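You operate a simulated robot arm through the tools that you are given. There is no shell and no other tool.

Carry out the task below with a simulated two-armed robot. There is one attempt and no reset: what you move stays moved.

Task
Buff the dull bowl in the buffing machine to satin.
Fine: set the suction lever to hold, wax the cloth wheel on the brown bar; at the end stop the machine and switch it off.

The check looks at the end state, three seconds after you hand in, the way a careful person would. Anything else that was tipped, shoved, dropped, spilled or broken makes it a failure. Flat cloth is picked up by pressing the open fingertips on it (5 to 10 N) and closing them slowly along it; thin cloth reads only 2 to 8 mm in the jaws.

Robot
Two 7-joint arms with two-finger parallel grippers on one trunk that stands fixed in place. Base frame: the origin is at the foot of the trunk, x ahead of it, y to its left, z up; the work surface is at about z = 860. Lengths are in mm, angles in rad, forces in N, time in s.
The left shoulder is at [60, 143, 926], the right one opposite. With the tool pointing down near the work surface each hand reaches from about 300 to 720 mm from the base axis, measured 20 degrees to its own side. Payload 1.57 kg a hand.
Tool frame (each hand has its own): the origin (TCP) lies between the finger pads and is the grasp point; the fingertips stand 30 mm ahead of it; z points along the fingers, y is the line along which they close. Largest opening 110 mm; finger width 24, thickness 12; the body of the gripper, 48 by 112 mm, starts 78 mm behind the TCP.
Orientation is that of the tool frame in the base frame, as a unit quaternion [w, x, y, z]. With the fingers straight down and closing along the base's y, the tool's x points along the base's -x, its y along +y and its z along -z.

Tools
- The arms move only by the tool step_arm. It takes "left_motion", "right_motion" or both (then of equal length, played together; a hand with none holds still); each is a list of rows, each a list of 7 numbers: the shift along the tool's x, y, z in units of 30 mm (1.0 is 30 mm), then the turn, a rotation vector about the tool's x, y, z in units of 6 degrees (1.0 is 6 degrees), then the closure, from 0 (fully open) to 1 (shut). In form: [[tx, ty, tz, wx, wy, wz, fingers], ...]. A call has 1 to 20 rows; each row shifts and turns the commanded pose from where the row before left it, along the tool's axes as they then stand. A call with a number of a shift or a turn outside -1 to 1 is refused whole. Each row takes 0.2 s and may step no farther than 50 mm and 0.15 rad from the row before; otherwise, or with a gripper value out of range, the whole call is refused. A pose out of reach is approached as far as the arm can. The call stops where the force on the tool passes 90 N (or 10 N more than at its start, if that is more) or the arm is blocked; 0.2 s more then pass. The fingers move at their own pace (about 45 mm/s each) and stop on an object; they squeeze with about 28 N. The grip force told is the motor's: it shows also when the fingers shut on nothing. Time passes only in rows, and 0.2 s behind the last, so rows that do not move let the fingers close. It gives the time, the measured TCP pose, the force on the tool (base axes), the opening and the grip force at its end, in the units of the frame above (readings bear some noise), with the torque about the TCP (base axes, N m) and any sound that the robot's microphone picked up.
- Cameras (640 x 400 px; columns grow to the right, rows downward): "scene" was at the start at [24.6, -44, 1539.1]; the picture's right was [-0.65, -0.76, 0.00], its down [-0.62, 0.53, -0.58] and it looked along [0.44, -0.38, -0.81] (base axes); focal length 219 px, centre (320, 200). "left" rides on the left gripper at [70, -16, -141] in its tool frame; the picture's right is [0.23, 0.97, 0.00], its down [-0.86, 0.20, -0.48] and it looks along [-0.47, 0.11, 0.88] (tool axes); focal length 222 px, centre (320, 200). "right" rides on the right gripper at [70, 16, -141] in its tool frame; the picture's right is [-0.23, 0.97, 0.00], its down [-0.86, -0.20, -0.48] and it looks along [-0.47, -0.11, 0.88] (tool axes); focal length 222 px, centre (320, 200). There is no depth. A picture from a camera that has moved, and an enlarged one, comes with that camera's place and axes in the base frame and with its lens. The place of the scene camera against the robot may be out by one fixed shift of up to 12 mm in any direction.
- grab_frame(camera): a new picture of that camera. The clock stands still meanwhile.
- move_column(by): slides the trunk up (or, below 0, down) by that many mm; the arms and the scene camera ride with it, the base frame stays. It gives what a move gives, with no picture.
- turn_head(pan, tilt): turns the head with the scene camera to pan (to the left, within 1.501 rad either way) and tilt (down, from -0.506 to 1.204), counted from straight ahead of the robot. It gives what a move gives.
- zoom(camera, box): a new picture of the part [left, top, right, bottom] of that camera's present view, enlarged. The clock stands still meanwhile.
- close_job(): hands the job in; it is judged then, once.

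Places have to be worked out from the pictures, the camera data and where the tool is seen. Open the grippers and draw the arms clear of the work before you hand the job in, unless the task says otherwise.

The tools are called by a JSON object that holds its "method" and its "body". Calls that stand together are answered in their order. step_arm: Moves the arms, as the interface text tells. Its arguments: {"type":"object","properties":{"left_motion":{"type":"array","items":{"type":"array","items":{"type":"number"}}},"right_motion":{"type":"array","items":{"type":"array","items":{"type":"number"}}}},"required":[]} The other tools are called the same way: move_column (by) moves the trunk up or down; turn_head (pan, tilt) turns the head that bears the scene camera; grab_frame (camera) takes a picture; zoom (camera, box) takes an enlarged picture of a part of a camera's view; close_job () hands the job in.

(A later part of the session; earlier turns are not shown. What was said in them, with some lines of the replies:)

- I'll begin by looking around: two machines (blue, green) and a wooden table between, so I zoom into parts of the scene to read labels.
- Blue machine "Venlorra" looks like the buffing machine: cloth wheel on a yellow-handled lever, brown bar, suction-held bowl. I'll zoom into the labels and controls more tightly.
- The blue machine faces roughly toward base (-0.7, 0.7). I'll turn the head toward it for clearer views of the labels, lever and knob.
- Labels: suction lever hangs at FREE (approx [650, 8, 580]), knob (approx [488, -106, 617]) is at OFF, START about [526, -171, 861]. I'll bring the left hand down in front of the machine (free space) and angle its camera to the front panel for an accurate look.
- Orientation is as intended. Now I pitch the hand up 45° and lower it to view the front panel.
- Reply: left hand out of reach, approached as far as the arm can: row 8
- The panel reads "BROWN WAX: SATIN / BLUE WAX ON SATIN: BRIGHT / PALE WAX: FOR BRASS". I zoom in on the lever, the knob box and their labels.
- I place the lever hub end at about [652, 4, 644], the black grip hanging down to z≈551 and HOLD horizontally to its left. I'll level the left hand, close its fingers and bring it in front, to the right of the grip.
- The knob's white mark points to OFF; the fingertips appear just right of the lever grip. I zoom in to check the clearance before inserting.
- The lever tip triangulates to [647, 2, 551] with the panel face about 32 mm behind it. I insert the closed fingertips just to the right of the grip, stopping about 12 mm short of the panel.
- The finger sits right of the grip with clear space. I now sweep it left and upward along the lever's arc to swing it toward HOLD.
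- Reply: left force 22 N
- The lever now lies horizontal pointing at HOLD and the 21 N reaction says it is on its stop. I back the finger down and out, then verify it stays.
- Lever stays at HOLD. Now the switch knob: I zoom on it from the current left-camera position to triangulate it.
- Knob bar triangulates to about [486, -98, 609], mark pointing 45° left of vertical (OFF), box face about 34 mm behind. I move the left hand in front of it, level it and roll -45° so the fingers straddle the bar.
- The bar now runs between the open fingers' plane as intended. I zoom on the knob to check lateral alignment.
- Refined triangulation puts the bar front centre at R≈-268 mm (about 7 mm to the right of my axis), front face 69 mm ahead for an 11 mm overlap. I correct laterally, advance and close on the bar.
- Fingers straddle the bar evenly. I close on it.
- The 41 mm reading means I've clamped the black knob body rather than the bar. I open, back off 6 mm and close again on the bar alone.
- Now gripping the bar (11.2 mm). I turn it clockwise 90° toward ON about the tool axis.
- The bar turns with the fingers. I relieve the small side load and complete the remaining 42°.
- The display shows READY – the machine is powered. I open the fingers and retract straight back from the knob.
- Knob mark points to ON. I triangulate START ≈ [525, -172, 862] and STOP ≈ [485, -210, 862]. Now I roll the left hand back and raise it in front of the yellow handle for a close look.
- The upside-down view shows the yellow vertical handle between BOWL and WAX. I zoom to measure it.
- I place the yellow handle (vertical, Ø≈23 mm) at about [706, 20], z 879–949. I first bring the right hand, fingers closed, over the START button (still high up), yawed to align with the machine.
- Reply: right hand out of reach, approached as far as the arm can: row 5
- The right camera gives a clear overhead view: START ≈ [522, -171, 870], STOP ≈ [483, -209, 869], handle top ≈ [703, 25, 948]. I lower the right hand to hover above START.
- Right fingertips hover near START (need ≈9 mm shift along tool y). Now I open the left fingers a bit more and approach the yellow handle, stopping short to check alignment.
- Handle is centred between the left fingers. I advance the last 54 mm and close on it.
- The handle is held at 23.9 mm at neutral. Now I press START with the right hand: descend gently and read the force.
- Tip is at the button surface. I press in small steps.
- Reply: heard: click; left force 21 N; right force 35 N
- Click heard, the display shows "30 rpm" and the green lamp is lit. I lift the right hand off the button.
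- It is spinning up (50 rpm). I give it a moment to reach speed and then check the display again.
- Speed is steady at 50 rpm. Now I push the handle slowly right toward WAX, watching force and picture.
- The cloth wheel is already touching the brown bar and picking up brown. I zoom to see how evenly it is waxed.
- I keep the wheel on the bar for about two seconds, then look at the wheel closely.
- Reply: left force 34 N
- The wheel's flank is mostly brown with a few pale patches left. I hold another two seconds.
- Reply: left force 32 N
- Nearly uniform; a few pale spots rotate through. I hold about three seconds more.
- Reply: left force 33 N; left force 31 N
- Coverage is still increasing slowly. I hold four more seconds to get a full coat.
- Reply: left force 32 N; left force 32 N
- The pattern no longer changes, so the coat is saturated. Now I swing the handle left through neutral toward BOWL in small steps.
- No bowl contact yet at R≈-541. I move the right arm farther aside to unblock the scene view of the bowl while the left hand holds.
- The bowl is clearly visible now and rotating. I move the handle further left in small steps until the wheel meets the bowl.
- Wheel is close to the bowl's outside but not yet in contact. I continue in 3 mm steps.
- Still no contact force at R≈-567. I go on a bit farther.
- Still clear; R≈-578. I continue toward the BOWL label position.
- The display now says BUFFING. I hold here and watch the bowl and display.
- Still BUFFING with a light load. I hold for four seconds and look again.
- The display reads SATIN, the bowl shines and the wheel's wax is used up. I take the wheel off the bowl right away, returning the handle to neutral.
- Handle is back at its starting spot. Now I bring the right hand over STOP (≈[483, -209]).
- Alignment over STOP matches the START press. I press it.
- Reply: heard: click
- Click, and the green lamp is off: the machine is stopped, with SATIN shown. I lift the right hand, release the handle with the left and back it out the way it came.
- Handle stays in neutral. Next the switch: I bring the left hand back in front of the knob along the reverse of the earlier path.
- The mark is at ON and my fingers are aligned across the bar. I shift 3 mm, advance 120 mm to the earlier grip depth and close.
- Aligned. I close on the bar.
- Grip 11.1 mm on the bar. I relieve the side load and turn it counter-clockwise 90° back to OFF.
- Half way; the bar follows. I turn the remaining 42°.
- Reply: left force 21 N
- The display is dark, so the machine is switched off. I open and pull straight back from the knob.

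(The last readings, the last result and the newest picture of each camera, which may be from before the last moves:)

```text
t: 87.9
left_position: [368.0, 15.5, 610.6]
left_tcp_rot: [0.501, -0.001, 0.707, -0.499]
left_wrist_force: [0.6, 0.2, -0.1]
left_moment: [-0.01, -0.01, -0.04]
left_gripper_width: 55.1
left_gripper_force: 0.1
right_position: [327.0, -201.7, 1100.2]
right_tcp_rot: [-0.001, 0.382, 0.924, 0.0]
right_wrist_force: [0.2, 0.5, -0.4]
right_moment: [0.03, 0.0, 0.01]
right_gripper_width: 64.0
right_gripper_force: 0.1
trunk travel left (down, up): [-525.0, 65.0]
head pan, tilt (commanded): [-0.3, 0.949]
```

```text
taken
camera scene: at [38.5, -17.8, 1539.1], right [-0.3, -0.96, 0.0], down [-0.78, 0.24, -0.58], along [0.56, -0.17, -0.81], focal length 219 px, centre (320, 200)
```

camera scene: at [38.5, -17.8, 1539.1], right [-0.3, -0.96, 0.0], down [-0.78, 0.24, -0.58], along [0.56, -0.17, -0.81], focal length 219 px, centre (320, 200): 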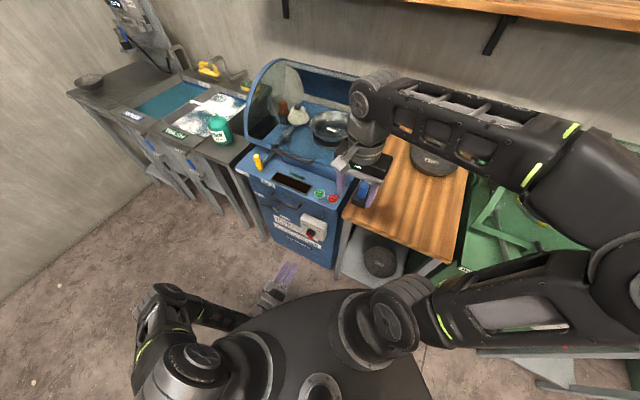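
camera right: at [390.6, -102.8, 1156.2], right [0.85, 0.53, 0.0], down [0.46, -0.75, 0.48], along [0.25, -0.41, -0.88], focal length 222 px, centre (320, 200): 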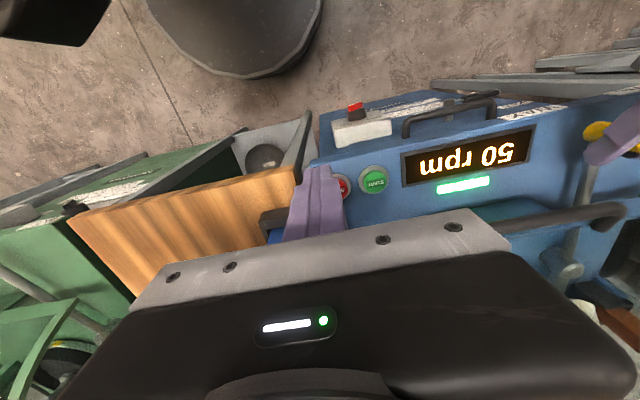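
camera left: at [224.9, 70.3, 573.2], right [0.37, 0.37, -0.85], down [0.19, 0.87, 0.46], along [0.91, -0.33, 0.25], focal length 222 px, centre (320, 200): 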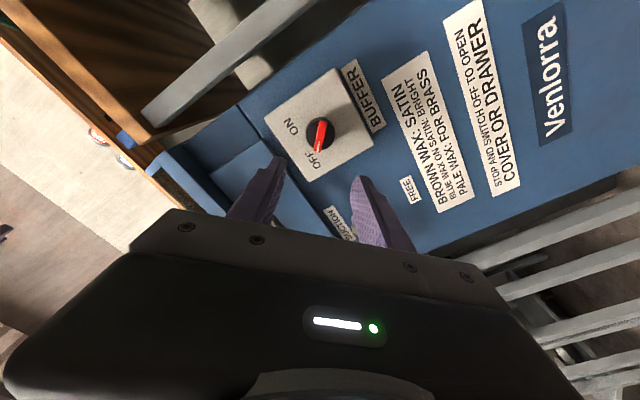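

Mark at OFF. I roll the left hand back, raise it a bit clear of the machine, open both grippers, and move the right hand out of the view of the bowl.

{"method": "step_arm", "body": {"left_motion": [[0, 0, 0, 0, 0, 0.9375, 0], [0, 0, 0, 0, 0, 0.9375, 0], [0, 0, 0, 0, 0, 0.9375, 0], [0, 0, 0, 0, 0, 0.9375, 0], [0, 0, 0, 0, 0, 0.9375, 0], [0, 0, 0, 0, 0, 0.9375, 0], [0, 0, 0, 0, 0, 0.9375, 0], [0, 0, 0, 0, 0, 0.9375, 0], [0, 0.8, 0, 0, 0, 0, 0], [0, 0.8, 0, 0, 0, 0, 0], [0, 0.8, 0, 0, 0, 0, 0], [0, 0.8, 0, 0, 0, 0, 0]], "right_motion": [[0, 0, 0, 0, 0, 0, 0], [0, 0, 0, 0, 0, 0, 0], [0.3, -0.6, 0, 0, 0, 0, 0], [0.3, -0.6, 0, 0, 0, 0, 0], [0.3, -0.6, 0, 0, 0, 0, 0], [0, 0, 0, 0, 0, 0, 0], [0, 0, 0, 0, 0, 0, 0], [0, 0, 0, 0, 0, 0, 0], [0, 0, 0, 0, 0, 0, 0], [0, 0, 0, 0, 0, 0, 0], [0, 0, 0, 0, 0, 0, 0], [0, 0, 0, 0, 0, 0, 0]]}}

{"method": "grab_frame", "body": {"camera": "scene"}}

{"method": "zoom", "body": {"camera": "scene", "box": [225, 50, 385, 250]}}

{"method": "zoom", "body": {"camera": "scene", "box": [285, 90, 355, 140]}}

```text
t: 90.5
left_position: [434.9, 82.0, 610.6]
left_tcp_rot: [0.653, 0.27, 0.653, -0.271]
left_wrist_force: [-0.1, -0.8, 0.2]
left_moment: [-0.02, -0.01, -0.02]
left_gripper_width: 110.2
left_gripper_force: 0.0
right_position: [271.6, -220.3, 1099.9]
right_tcp_rot: [0.0, 0.382, 0.924, 0.0]
right_wrist_force: [-0.2, 0.6, 0.3]
right_moment: [0.01, -0.01, 0.01]
right_gripper_width: 110.1
right_gripper_force: 0.1
trunk travel left (down, up): [-525.0, 65.0]
head pan, tilt (commanded): [-0.3, 0.949]
```

```text
taken
camera scene: at [38.8, -18.1, 1539.1], right [-0.3, -0.96, 0.0], down [-0.78, 0.24, -0.58], along [0.56, -0.17, -0.81], focal length 219 px, centre (320, 200)
```

scene: 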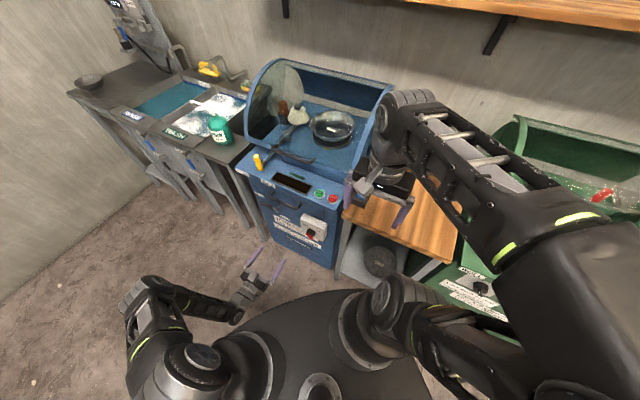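

```text
2.00 times, centred on (305, 150) of scene
camera zoom: at [38.8, -18.1, 1539.1], right [-0.3, -0.96, 0.0], down [-0.78, 0.24, -0.58], along [0.56, -0.17, -0.81], focal length 439 px, centre (350, 300)
```

zoom: 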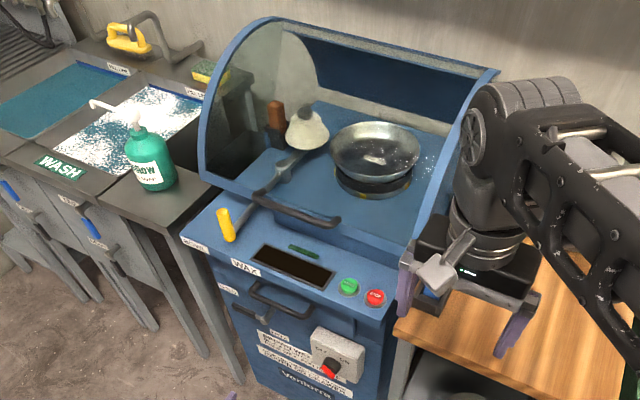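

```text
8.00 times, centred on (320, 115) of scene
camera zoom: at [38.8, -18.1, 1539.1], right [-0.3, -0.96, 0.0], down [-0.78, 0.24, -0.58], along [0.56, -0.17, -0.81], focal length 1756 px, centre (320, 880)
```

zoom: 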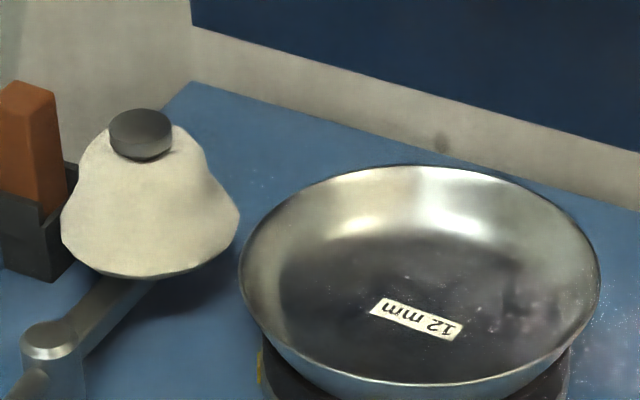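

The bowl shows an even satin shine, the machine is stopped with its display dark, the switch is at OFF, suction lever at HOLD, wheel handle neutral, and both hands are open and clear. I hand the job in.

{"method": "close_job", "body": {}}

```text
The job is handed in.
```

The bowl in the blue Venlorra machine is buffed to satin. The machine's own display read SATIN before I stopped it, and the bowl shows an even shine in the pictures. The job is handed in; I have not seen the result of the check.

- **Suction:** the lever is at HOLD.
- **Wax:** I held the cloth wheel on the brown bar until the coat stopped changing, about 12 seconds. A few pale patches were still showing then. By the end of the buffing the wax on the wheel was used up.
- **Machine:** I pressed STOP and turned the switch to OFF, and the display is dark. The wheel handle is back in its middle position, off the bowl.
- **Surroundings:** I saw nothing tipped, shoved or spilled. Both grippers are open and drawn clear of the machine.
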